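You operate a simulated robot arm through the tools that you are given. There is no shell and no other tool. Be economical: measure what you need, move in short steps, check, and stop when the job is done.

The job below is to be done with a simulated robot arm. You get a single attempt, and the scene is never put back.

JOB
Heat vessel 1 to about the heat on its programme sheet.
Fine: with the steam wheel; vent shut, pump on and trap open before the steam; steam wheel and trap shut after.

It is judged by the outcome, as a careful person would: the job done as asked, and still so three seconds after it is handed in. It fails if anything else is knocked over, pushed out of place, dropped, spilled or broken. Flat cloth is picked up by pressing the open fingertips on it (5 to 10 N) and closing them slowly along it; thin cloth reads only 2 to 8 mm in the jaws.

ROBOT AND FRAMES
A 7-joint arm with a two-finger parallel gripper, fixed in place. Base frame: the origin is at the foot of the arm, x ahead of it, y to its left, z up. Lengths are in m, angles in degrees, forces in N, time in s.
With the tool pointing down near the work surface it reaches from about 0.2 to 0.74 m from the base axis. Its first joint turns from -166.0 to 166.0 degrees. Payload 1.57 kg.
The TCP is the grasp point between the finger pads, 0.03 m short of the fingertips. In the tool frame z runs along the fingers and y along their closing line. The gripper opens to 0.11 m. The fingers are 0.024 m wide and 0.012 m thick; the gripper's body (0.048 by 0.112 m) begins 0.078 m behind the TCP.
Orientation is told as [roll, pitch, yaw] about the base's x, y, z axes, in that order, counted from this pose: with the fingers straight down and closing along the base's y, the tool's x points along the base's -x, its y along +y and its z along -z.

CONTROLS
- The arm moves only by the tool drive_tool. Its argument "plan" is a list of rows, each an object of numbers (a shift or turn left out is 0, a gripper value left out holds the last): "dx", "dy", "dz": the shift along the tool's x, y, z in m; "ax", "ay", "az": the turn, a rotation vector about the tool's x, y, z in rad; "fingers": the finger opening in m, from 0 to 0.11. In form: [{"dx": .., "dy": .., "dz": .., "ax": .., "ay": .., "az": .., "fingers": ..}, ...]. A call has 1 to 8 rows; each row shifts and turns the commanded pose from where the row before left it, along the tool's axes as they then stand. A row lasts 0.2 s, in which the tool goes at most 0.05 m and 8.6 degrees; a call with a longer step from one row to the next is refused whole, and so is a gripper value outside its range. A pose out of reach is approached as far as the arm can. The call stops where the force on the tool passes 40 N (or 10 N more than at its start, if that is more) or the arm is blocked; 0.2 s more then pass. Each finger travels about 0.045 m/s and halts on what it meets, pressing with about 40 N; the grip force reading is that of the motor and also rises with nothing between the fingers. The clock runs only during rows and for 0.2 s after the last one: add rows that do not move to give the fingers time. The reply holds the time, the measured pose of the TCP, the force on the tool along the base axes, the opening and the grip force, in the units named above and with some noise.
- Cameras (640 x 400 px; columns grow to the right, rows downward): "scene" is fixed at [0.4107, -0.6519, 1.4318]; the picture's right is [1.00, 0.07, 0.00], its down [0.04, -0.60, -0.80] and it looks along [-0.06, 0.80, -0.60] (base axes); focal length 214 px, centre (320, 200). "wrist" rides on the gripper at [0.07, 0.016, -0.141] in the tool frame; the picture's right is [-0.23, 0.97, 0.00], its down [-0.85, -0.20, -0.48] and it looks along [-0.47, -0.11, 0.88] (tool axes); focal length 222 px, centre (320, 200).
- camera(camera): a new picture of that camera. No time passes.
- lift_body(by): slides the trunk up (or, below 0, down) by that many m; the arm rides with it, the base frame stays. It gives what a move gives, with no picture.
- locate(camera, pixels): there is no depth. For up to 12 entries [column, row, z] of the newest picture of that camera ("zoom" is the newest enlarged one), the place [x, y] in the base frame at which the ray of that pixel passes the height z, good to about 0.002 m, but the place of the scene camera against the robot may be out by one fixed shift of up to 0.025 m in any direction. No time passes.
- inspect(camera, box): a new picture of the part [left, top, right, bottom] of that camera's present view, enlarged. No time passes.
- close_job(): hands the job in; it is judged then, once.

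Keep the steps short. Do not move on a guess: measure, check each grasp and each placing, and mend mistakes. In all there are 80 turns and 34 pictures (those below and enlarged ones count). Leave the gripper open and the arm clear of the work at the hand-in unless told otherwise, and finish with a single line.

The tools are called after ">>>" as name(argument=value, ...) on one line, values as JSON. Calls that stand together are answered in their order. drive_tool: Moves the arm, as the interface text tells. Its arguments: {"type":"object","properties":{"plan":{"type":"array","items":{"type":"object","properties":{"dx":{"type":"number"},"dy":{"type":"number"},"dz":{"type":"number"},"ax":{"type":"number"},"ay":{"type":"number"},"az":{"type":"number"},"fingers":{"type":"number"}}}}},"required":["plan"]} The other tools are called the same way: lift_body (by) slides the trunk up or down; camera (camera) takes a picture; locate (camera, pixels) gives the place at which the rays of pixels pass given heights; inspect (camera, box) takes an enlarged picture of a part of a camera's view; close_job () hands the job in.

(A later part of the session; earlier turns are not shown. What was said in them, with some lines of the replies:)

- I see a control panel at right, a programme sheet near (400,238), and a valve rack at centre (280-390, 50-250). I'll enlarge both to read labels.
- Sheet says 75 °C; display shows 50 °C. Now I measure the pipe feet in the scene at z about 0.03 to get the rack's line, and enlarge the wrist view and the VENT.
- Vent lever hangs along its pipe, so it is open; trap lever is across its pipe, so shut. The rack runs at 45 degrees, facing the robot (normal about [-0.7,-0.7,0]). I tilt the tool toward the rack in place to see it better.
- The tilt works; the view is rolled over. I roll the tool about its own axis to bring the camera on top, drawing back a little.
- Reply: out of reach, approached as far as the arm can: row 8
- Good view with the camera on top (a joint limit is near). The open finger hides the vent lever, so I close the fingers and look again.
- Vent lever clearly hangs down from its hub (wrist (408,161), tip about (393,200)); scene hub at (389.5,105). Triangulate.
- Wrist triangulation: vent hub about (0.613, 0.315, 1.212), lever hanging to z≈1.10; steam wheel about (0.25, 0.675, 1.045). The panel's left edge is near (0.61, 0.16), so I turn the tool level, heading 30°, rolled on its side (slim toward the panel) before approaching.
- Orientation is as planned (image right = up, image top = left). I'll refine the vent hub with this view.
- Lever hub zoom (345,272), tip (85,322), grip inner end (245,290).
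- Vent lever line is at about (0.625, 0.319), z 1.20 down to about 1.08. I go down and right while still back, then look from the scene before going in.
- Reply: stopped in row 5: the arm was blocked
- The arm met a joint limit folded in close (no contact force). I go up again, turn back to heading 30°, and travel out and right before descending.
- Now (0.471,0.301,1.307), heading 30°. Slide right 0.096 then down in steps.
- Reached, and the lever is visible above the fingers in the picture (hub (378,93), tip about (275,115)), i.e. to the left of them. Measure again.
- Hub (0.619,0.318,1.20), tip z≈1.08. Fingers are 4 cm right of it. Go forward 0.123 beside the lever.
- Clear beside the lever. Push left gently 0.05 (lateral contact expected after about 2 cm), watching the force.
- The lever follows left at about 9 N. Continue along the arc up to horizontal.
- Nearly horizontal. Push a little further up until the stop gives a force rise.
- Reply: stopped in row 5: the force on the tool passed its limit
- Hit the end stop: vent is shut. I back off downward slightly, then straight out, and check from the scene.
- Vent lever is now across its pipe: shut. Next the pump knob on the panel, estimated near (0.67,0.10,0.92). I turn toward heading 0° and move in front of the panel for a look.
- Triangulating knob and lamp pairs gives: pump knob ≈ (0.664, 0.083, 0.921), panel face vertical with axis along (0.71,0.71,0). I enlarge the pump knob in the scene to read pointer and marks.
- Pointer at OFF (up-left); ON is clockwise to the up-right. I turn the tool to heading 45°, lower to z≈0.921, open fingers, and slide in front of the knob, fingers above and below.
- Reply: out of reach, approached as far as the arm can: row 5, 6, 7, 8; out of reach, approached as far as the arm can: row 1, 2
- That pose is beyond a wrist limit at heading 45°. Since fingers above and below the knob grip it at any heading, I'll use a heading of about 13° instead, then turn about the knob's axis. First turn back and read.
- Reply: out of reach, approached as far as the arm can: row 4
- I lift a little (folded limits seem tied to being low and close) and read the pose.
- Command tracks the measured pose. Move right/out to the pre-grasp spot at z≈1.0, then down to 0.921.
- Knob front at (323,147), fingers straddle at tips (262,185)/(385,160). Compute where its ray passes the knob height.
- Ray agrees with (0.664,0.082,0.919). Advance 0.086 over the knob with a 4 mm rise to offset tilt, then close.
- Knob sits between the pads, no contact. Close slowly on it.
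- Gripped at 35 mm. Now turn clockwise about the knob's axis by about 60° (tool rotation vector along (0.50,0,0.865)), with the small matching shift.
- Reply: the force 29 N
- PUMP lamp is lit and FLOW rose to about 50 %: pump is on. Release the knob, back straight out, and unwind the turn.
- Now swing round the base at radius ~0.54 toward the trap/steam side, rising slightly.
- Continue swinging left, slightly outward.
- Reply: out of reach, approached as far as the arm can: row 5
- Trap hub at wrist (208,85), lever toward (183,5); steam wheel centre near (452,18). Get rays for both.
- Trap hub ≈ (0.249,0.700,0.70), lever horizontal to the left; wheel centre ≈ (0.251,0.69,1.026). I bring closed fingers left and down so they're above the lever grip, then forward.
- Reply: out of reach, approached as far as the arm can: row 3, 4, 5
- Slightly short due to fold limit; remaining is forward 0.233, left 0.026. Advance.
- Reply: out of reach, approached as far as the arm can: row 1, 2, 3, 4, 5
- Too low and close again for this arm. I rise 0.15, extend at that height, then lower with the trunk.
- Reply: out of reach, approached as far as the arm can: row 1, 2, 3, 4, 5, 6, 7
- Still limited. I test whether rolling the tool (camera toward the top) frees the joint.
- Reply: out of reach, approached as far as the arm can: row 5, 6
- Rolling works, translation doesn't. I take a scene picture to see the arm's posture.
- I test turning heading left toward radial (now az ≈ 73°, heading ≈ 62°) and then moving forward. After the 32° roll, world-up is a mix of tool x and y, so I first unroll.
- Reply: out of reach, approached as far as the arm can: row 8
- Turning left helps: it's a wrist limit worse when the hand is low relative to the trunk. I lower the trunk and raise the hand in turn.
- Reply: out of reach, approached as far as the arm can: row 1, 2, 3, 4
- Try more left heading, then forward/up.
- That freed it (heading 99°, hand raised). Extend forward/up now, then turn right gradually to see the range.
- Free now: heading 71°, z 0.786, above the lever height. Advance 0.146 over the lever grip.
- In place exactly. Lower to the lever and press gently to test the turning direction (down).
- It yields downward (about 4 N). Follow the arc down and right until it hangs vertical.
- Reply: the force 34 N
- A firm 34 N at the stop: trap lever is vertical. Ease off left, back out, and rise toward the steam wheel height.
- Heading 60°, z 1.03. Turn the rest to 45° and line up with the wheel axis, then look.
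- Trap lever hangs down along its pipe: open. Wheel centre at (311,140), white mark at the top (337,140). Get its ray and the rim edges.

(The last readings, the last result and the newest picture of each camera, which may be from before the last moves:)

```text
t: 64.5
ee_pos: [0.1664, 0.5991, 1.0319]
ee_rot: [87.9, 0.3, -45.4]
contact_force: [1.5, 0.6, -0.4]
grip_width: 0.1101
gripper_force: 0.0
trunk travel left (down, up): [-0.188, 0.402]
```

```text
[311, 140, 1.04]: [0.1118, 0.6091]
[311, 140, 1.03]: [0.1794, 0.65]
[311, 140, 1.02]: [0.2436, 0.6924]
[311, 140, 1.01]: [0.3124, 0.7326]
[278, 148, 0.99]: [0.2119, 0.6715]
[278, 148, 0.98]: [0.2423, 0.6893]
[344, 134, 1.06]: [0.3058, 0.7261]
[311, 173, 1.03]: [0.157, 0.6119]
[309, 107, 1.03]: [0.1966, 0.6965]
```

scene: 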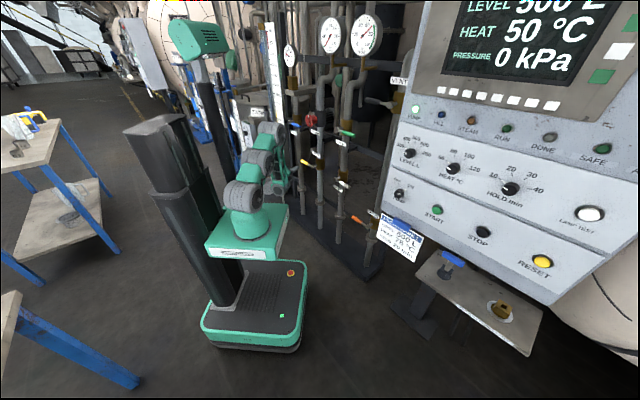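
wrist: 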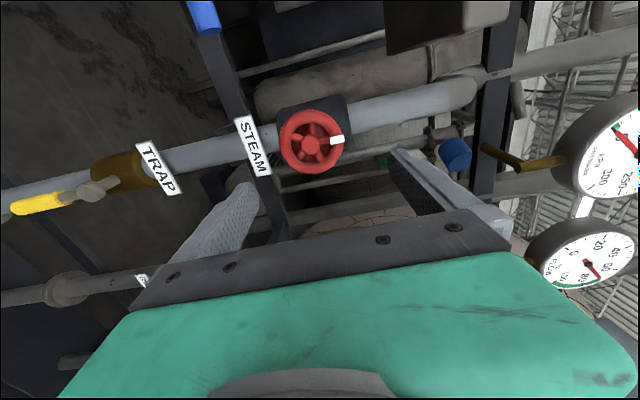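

Wheel centre ≈ (0.247,0.693,1.02), about 0.08 across. Align (left 9 mm, down 7 mm) and advance 0.105 with the fingers open above and below the rim.

>>> drive_tool(plan=[{"dx": 0.009, "dy": -0.007}, {"dz": 0.03}, {"dz": 0.03}, {"dz": 0.025}, {"dz": 0.02}, {}])

>>> inspect(camera="wrist", box=[180, 50, 500, 250])

```text
t: 65.9
ee_pos: [0.2343, 0.6797, 1.0221]
ee_rot: [87.8, 0.2, -45.2]
contact_force: [0.0, 0.3, 0.3]
grip_width: 0.1098
gripper_force: 0.0
trunk travel left (down, up): [-0.188, 0.402]
```

```text
2.00 times, centred on (340, 150) of wrist
```

zoom: 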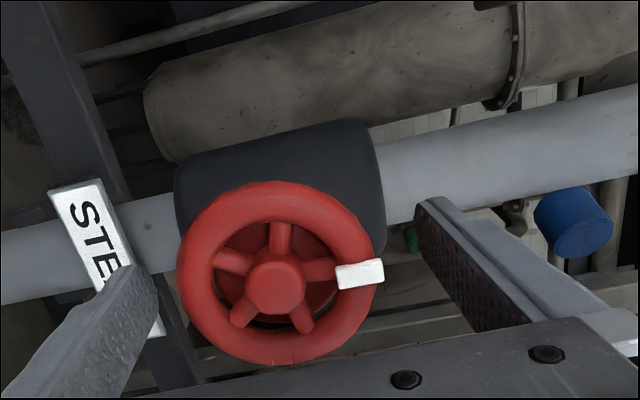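

The wheel is 1 cm low of the tool axis; the housing sits just behind the rim. I shift down 1 cm, back 6 mm, and close on the rim.

>>> drive_tool(plan=[{"dy": -0.01, "dz": -0.006}, {"fingers": 0.05}, {}, {}, {}, {}])

```text
t: 67.3
ee_pos: [0.2294, 0.6728, 1.0176]
ee_rot: [88.4, 0.6, -45.2]
contact_force: [3.4, 7.0, 31.2]
grip_width: 0.0783
gripper_force: 15.6
trunk travel left (down, up): [-0.188, 0.402]
```

Gripped at 78 mm, but 31 N upward shows I'm a few mm low. Relieve by raising 5 mm.

>>> drive_tool(plan=[{"dy": 0.003}, {"dy": 0.003, "fingers": 0.04}, {}])

```text
t: 68.1
ee_pos: [0.2292, 0.6746, 1.0187]
ee_rot: [88.2, 0.2, -45.3]
contact_force: [-0.1, 2.0, 21.3]
grip_width: 0.0726
gripper_force: 28.1
trunk travel left (down, up): [-0.188, 0.402]
```

Closer. Raise 4 mm more to balance.

>>> drive_tool(plan=[{"dy": 0.004}, {}, {}])

```text
t: 68.9
ee_pos: [0.2301, 0.6731, 1.0214]
ee_rot: [87.8, 0.1, -45.3]
contact_force: [-6.7, -16.0, -1.5]
grip_width: 0.0725
gripper_force: 45.2
trunk travel left (down, up): [-0.188, 0.402]
```

Balanced and firmly gripped (45 N, 72.5 mm). Turn counter-clockwise (opening) a little and read.

>>> drive_tool(plan=[{"az": -0.14}, {"az": -0.14}, {"az": -0.14}, {"az": -0.14}])

```text
t: 69.9
ee_pos: [0.2303, 0.674, 1.0213]
ee_rot: [87.5, -31.9, -44.0]
contact_force: [-5.3, -13.8, -8.7]
grip_width: 0.0724
gripper_force: 44.8
trunk travel left (down, up): [-0.188, 0.402]
```

It turns freely. Continue another ~64° open.

>>> drive_tool(plan=[{"az": -0.14}, {"az": -0.14}, {"az": -0.14}, {"az": -0.14}, {"az": -0.14}, {"az": -0.14}, {"az": -0.14}, {"az": -0.14}])

>>> inspect(camera="scene", box=[280, 0, 640, 200])

```text
t: 71.7
ee_pos: [0.2297, 0.6758, 1.0216]
ee_rot: [-71.3, -83.5, 116.3]
contact_force: [-2.2, 0.4, -7.5]
grip_width: 0.0722
gripper_force: 45.3
trunk travel left (down, up): [-0.188, 0.402]
```

```text
1.78 times, centred on (460, 100) of scene
```

zoom: 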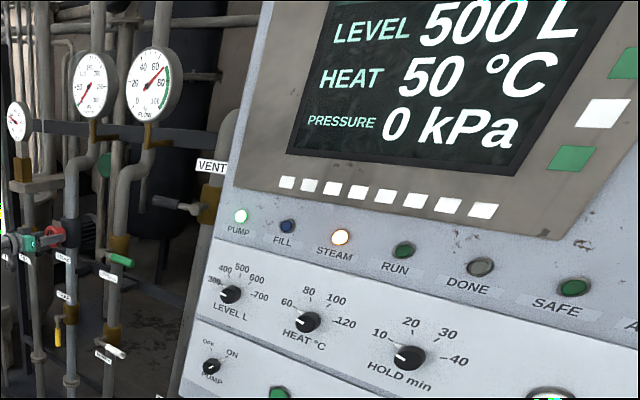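

STEAM lamp lit, trap vertical, flow fine, still 50 °C at t=71.7. I hold still about 11 s and read again to get the heating rate.

>>> drive_tool(plan=[{}, {}, {}, {}, {}, {}, {}, {}])

>>> drive_tool(plan=[{}, {}, {}, {}, {}, {}, {}, {}])

>>> drive_tool(plan=[{}, {}, {}, {}, {}, {}, {}, {}])

>>> drive_tool(plan=[{}, {}, {}, {}, {}, {}, {}, {}])

>>> drive_tool(plan=[{}, {}, {}, {}, {}, {}, {}, {}])

>>> drive_tool(plan=[{}, {}, {}, {}, {}, {}, {}, {}])

>>> inspect(camera="scene", box=[280, 0, 640, 200])

```text
t: 73.5
ee_pos: [0.2306, 0.6751, 1.021]
ee_rot: [-71.0, -83.6, 115.8]
contact_force: [-0.7, 5.7, 0.3]
grip_width: 0.072
gripper_force: 45.2
trunk travel left (down, up): [-0.188, 0.402]
```

```text
t: 75.3
ee_pos: [0.231, 0.6753, 1.0221]
ee_rot: [-71.0, -83.6, 115.9]
contact_force: [-0.2, 9.3, 4.1]
grip_width: 0.072
gripper_force: 45.2
trunk travel left (down, up): [-0.188, 0.402]
```

```text
t: 77.1
ee_pos: [0.2297, 0.6763, 1.0211]
ee_rot: [-71.0, -83.6, 115.9]
contact_force: [-0.8, 10.3, 7.2]
grip_width: 0.0718
gripper_force: 45.2
trunk travel left (down, up): [-0.188, 0.402]
```

```text
t: 78.9
ee_pos: [0.2317, 0.6761, 1.0223]
ee_rot: [-70.9, -83.6, 115.7]
contact_force: [-0.4, 9.6, 8.8]
grip_width: 0.0719
gripper_force: 45.2
trunk travel left (down, up): [-0.188, 0.402]
```

```text
t: 80.7
ee_pos: [0.2303, 0.6761, 1.0219]
ee_rot: [-71.0, -83.6, 115.8]
contact_force: [-0.7, 8.5, 7.1]
grip_width: 0.0719
gripper_force: 44.9
trunk travel left (down, up): [-0.188, 0.402]
```

```text
t: 82.5
ee_pos: [0.2309, 0.6757, 1.0228]
ee_rot: [-71.0, -83.6, 115.8]
contact_force: [-1.7, 6.5, 6.7]
grip_width: 0.0722
gripper_force: 45.3
trunk travel left (down, up): [-0.188, 0.402]
```

```text
1.78 times, centred on (460, 100) of scene
```

zoom: 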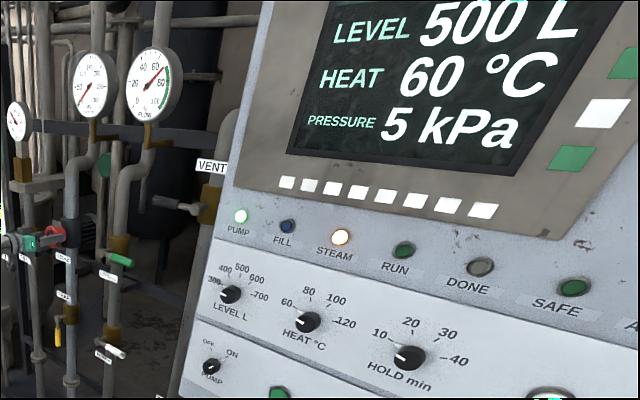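

60 °C at t=82.5, so about 0.9 °C/s; 75 °C falls about t≈97-98. I'll aim slightly under: wait to about t=96, then turn the wheel back shut to its stop.

>>> drive_tool(plan=[{}, {}, {}, {}, {}, {}, {}, {}])

>>> drive_tool(plan=[{}, {}, {}, {}, {}, {}, {}, {}])

>>> drive_tool(plan=[{}, {}, {}, {}, {}, {}, {}, {}])

>>> drive_tool(plan=[{}, {}, {}, {}, {}, {}, {}, {}])

>>> drive_tool(plan=[{}, {}, {}, {}, {}, {}, {}, {}])

>>> drive_tool(plan=[{}, {}, {}, {}, {}, {}, {}, {}])

>>> drive_tool(plan=[{}, {}, {}, {}, {}, {}, {}, {}])

>>> drive_tool(plan=[{"az": 0.14}, {"az": 0.14}, {"az": 0.14}, {"az": 0.14}, {"az": 0.14}, {"az": 0.14}, {"az": 0.14}, {"az": 0.14}])

>>> drive_tool(plan=[{"az": 0.14}, {"az": 0.14}, {"az": 0.14}, {"az": 0.14}, {"az": 0.04}])

```text
t: 84.3
ee_pos: [0.2297, 0.6765, 1.0215]
ee_rot: [-71.0, -83.7, 115.8]
contact_force: [-1.6, 4.0, 4.5]
grip_width: 0.0719
gripper_force: 44.7
trunk travel left (down, up): [-0.188, 0.402]
```

```text
t: 86.1
ee_pos: [0.2303, 0.6758, 1.022]
ee_rot: [-71.1, -83.7, 115.8]
contact_force: [-2.1, 3.4, 3.4]
grip_width: 0.0721
gripper_force: 45.5
trunk travel left (down, up): [-0.188, 0.402]
```

```text
t: 87.9
ee_pos: [0.2294, 0.6754, 1.0223]
ee_rot: [-71.0, -83.6, 115.8]
contact_force: [-2.9, 2.3, 2.8]
grip_width: 0.0721
gripper_force: 44.9
trunk travel left (down, up): [-0.188, 0.402]
```

```text
t: 89.7
ee_pos: [0.2296, 0.6752, 1.0225]
ee_rot: [-70.9, -83.7, 115.8]
contact_force: [-2.4, 1.3, 2.0]
grip_width: 0.072
gripper_force: 45.1
trunk travel left (down, up): [-0.188, 0.402]
```

```text
t: 91.5
ee_pos: [0.2311, 0.6756, 1.0221]
ee_rot: [-70.9, -83.6, 115.9]
contact_force: [-2.0, 0.5, -0.3]
grip_width: 0.0721
gripper_force: 45.3
trunk travel left (down, up): [-0.188, 0.402]
```

```text
t: 93.3
ee_pos: [0.2296, 0.6758, 1.0223]
ee_rot: [-70.9, -83.6, 115.8]
contact_force: [-2.3, 0.2, 0.0]
grip_width: 0.072
gripper_force: 45.0
trunk travel left (down, up): [-0.188, 0.402]
```

```text
t: 95.1
ee_pos: [0.2302, 0.6746, 1.0216]
ee_rot: [-70.9, -83.6, 115.8]
contact_force: [-3.7, 0.2, -0.9]
grip_width: 0.072
gripper_force: 44.7
trunk travel left (down, up): [-0.188, 0.402]
```

```text
t: 96.9
ee_pos: [0.2305, 0.6749, 1.0219]
ee_rot: [87.4, -31.7, -44.1]
contact_force: [1.3, -8.9, -5.6]
grip_width: 0.0726
gripper_force: 45.1
trunk travel left (down, up): [-0.188, 0.402]
```

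```text
t: 98.1
ee_pos: [0.23, 0.6762, 1.0209]
ee_rot: [87.8, 2.5, -45.5]
contact_force: [2.9, -8.0, -9.7]
grip_width: 0.0727
gripper_force: 44.9
trunk travel left (down, up): [-0.188, 0.402]
```

Back at the start angle. Turn a bit further to make sure it's on the stop, then read the panel (last picture).

>>> drive_tool(plan=[{"az": 0.1}, {"az": 0.1}, {}])

>>> inspect(camera="scene", box=[280, 0, 640, 200])

```text
t: 98.9
ee_pos: [0.2295, 0.677, 1.0209]
ee_rot: [87.8, 13.9, -45.7]
contact_force: [1.7, 1.3, -8.5]
grip_width: 0.0739
gripper_force: 45.2
trunk travel left (down, up): [-0.188, 0.402]
```

```text
1.78 times, centred on (460, 100) of scene
```

zoom: 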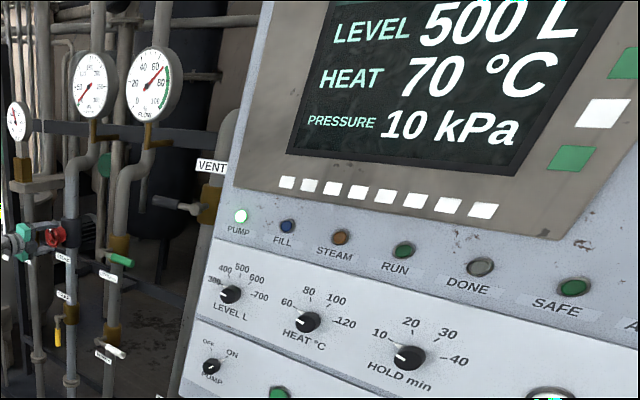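

Display 70 °C, STEAM lamp off: short by 5 °C. At about 0.72 °C/s with the same opening, I need ~7 s equivalent more. Trap is still open, pump on, vent shut. Reopen the same 96°, hold ~4.2 s, shut to the stop.

>>> drive_tool(plan=[{"az": -0.14}, {"az": -0.14}, {"az": -0.14}, {"az": -0.14}, {"az": -0.14}, {"az": -0.14}, {"az": -0.14}, {"az": -0.14}])

>>> drive_tool(plan=[{"az": -0.14}, {"az": -0.14}, {"az": -0.14}, {"az": -0.14}])

>>> drive_tool(plan=[{}, {}, {}, {}, {}, {}, {}, {}])

>>> drive_tool(plan=[{}, {}, {}, {}, {}, {}, {}, {}])

>>> drive_tool(plan=[{}, {}])

>>> drive_tool(plan=[{"az": 0.14}, {"az": 0.14}, {"az": 0.14}, {"az": 0.14}, {"az": 0.14}, {"az": 0.14}, {"az": 0.14}, {"az": 0.14}])

>>> drive_tool(plan=[{"az": 0.14}, {"az": 0.14}, {"az": 0.14}, {"az": 0.14}, {"az": 0.1}, {"az": 0.1}, {}])

```text
t: 100.7
ee_pos: [0.2298, 0.6754, 1.0195]
ee_rot: [86.4, -50.5, -42.6]
contact_force: [-5.3, -4.8, -19.7]
grip_width: 0.0742
gripper_force: 44.0
trunk travel left (down, up): [-0.188, 0.402]
```

```text
t: 101.7
ee_pos: [0.23, 0.6772, 1.0209]
ee_rot: [73.4, -82.2, -28.9]
contact_force: [-4.0, -6.8, -20.5]
grip_width: 0.0738
gripper_force: 45.0
trunk travel left (down, up): [-0.188, 0.402]
```

```text
t: 103.5
ee_pos: [0.2309, 0.6751, 1.0201]
ee_rot: [73.5, -81.9, -29.1]
contact_force: [-0.9, -8.6, -23.3]
grip_width: 0.0737
gripper_force: 45.1
trunk travel left (down, up): [-0.188, 0.402]
```

```text
t: 105.3
ee_pos: [0.2302, 0.6746, 1.0205]
ee_rot: [73.6, -82.0, -29.1]
contact_force: [0.5, -7.4, -20.9]
grip_width: 0.0738
gripper_force: 44.4
trunk travel left (down, up): [-0.188, 0.402]
```

```text
t: 105.9
ee_pos: [0.2295, 0.6754, 1.0206]
ee_rot: [73.7, -82.0, -29.1]
contact_force: [0.6, -6.1, -21.0]
grip_width: 0.0738
gripper_force: 44.7
trunk travel left (down, up): [-0.188, 0.402]
```

```text
t: 107.7
ee_pos: [0.2318, 0.6764, 1.0207]
ee_rot: [87.6, -18.0, -44.6]
contact_force: [5.4, -4.7, -18.4]
grip_width: 0.0741
gripper_force: 44.9
trunk travel left (down, up): [-0.188, 0.402]
```

```text
t: 109.3
ee_pos: [0.2302, 0.6774, 1.0216]
ee_rot: [87.7, 25.6, -46.2]
contact_force: [-0.7, 4.1, -11.4]
grip_width: 0.0723
gripper_force: 40.3
trunk travel left (down, up): [-0.188, 0.402]
```

The grip slipped at the end stop again, so the wheel is shut. Open, back out along the axis, unroll, close fingers and turn to heading 71°.

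>>> drive_tool(plan=[{"fingers": 0.11}, {}, {}, {"dz": -0.04}, {"dz": -0.04}, {"dz": -0.04}, {}])

>>> drive_tool(plan=[{"az": -0.14, "fingers": 0.0}, {"az": -0.14}, {"az": -0.14}, {"ay": 0.115}, {"ay": 0.115}, {"ay": 0.115}, {"ay": 0.11}, {}])

```text
t: 110.9
ee_pos: [0.1715, 0.5885, 1.0156]
ee_rot: [87.3, 24.3, -49.2]
contact_force: [0.1, 0.7, 0.6]
grip_width: 0.11
gripper_force: 0.2
trunk travel left (down, up): [-0.188, 0.402]
```

```text
t: 112.7
ee_pos: [0.1454, 0.5893, 1.0268]
ee_rot: [88.8, 2.2, -19.2]
contact_force: [0.6, 0.2, -0.5]
grip_width: 0.0001
gripper_force: 21.1
trunk travel left (down, up): [-0.188, 0.402]
```

Now at (0.145,0.589,1.027), heading 71°. Descend 0.39 the way I came, easing right.

>>> drive_tool(plan=[{"dy": -0.046, "dx": -0.0046}, {"dy": -0.046, "dx": -0.0046}, {"dy": -0.046, "dx": -0.0046}, {"dy": -0.046, "dx": -0.0046}, {"dy": -0.046, "dx": -0.0046}, {"dy": -0.046, "dx": -0.0046}, {"dy": -0.046, "dx": -0.0046}, {"dy": -0.046, "dx": -0.0046}])

```text
t: 114.5
ee_pos: [0.1648, 0.5761, 0.6564]
ee_rot: [88.8, 2.3, -19.3]
contact_force: [-0.1, -0.6, 0.0]
grip_width: 0.0
gripper_force: 21.6
trunk travel left (down, up): [-0.188, 0.402]
```

Now slide right 0.07 to be right of the hanging lever, and slightly down.

>>> drive_tool(plan=[{"dx": -0.0352, "dz": 0.004, "dy": -0.012}, {"dx": -0.0352, "dz": 0.004, "dy": -0.012}, {}])

```text
t: 115.3
ee_pos: [0.2328, 0.5593, 0.63]
ee_rot: [88.8, 2.2, -19.3]
contact_force: [0.2, 0.0, -0.1]
grip_width: 0.0001
gripper_force: 21.9
trunk travel left (down, up): [-0.188, 0.402]
```

Advance 0.105 beside the lever's right side.

>>> drive_tool(plan=[{"dz": 0.035}, {"dz": 0.035}, {"dz": 0.035}, {}])

```text
t: 116.3
ee_pos: [0.2679, 0.6575, 0.629]
ee_rot: [88.7, 2.2, -19.3]
contact_force: [0.0, 0.9, -0.4]
grip_width: 0.0
gripper_force: 21.1
trunk travel left (down, up): [-0.188, 0.402]
```

In place (3 cm right of the lever, 1 cm past its plane). Push left along the arc up to horizontal.

>>> drive_tool(plan=[{"dx": 0.0138, "dz": 0.0066, "dy": -0.001}, {"dx": 0.0138, "dz": 0.0066, "dy": -0.001}, {"dx": 0.0138, "dz": 0.0066, "dy": -0.001}, {"dx": 0.0158, "dz": 0.0076, "dy": 0.009}, {"dx": 0.0158, "dz": 0.0076, "dy": 0.009}, {"dx": 0.0072, "dz": 0.0035, "dy": 0.0105}, {"dx": 0.0072, "dz": 0.0035, "dy": 0.0105}, {"dx": 0.0045, "dz": 0.0022, "dy": 0.012}])

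>>> drive_tool(plan=[{"dy": 0.005}, {"dy": 0.005}, {"dy": 0.005}, {"dy": 0.005}, {}])

```text
t: 118.1
ee_pos: [0.1957, 0.7323, 0.679]
ee_rot: [88.7, 2.1, -19.2]
contact_force: [0.7, -6.3, -6.7]
grip_width: 0.0
gripper_force: 21.3
trunk travel left (down, up): [-0.188, 0.402]
```

```text
t: 118.9
ee_pos: [0.1964, 0.7271, 0.679]
ee_rot: [87.2, 2.1, -19.3]
contact_force: [-5.2, -3.3, -8.4]
grip_width: 0.0001
gripper_force: 21.5
trunk travel left (down, up): [-0.188, 0.402]
stopped in row 4: the force on the tool passed its limit (the readings are from after the stop); the commanded pose is now the measured one
```

Stop reached with the lever horizontal (same offset as at the vent): trap shut. Back off down, withdraw, and open the gripper.

>>> drive_tool(plan=[{"dy": -0.02}, {"dz": -0.045}, {"dz": -0.045}, {"dz": -0.045}, {"fingers": 0.11}, {}, {}, {}])

```text
t: 120.7
ee_pos: [0.1513, 0.6025, 0.6683]
ee_rot: [87.7, 2.0, -19.2]
contact_force: [0.5, -0.2, 0.2]
grip_width: 0.0858
gripper_force: 0.0
trunk travel left (down, up): [-0.188, 0.402]
```

The arm is clear and the gripper is opening. All steps are done, so I hand in.

>>> drive_tool(plan=[{}, {}, {}])

>>> close_job()

```text
t: 121.5
ee_pos: [0.1511, 0.601, 0.6666]
ee_rot: [87.6, 2.1, -19.1]
contact_force: [-0.1, 0.3, -0.7]
grip_width: 0.11
gripper_force: 0.0
trunk travel left (down, up): [-0.188, 0.402]
```

```text
The job is handed in.
```

Vessel 1 should be at about 75 °C, but I did not read that: it last showed 70 °C, then got a timed burst of steam worth about 5 °C with no pictures left to check; vent shut, pump on, and steam wheel and trap turned back to their stops (final shut positions judged by feel).
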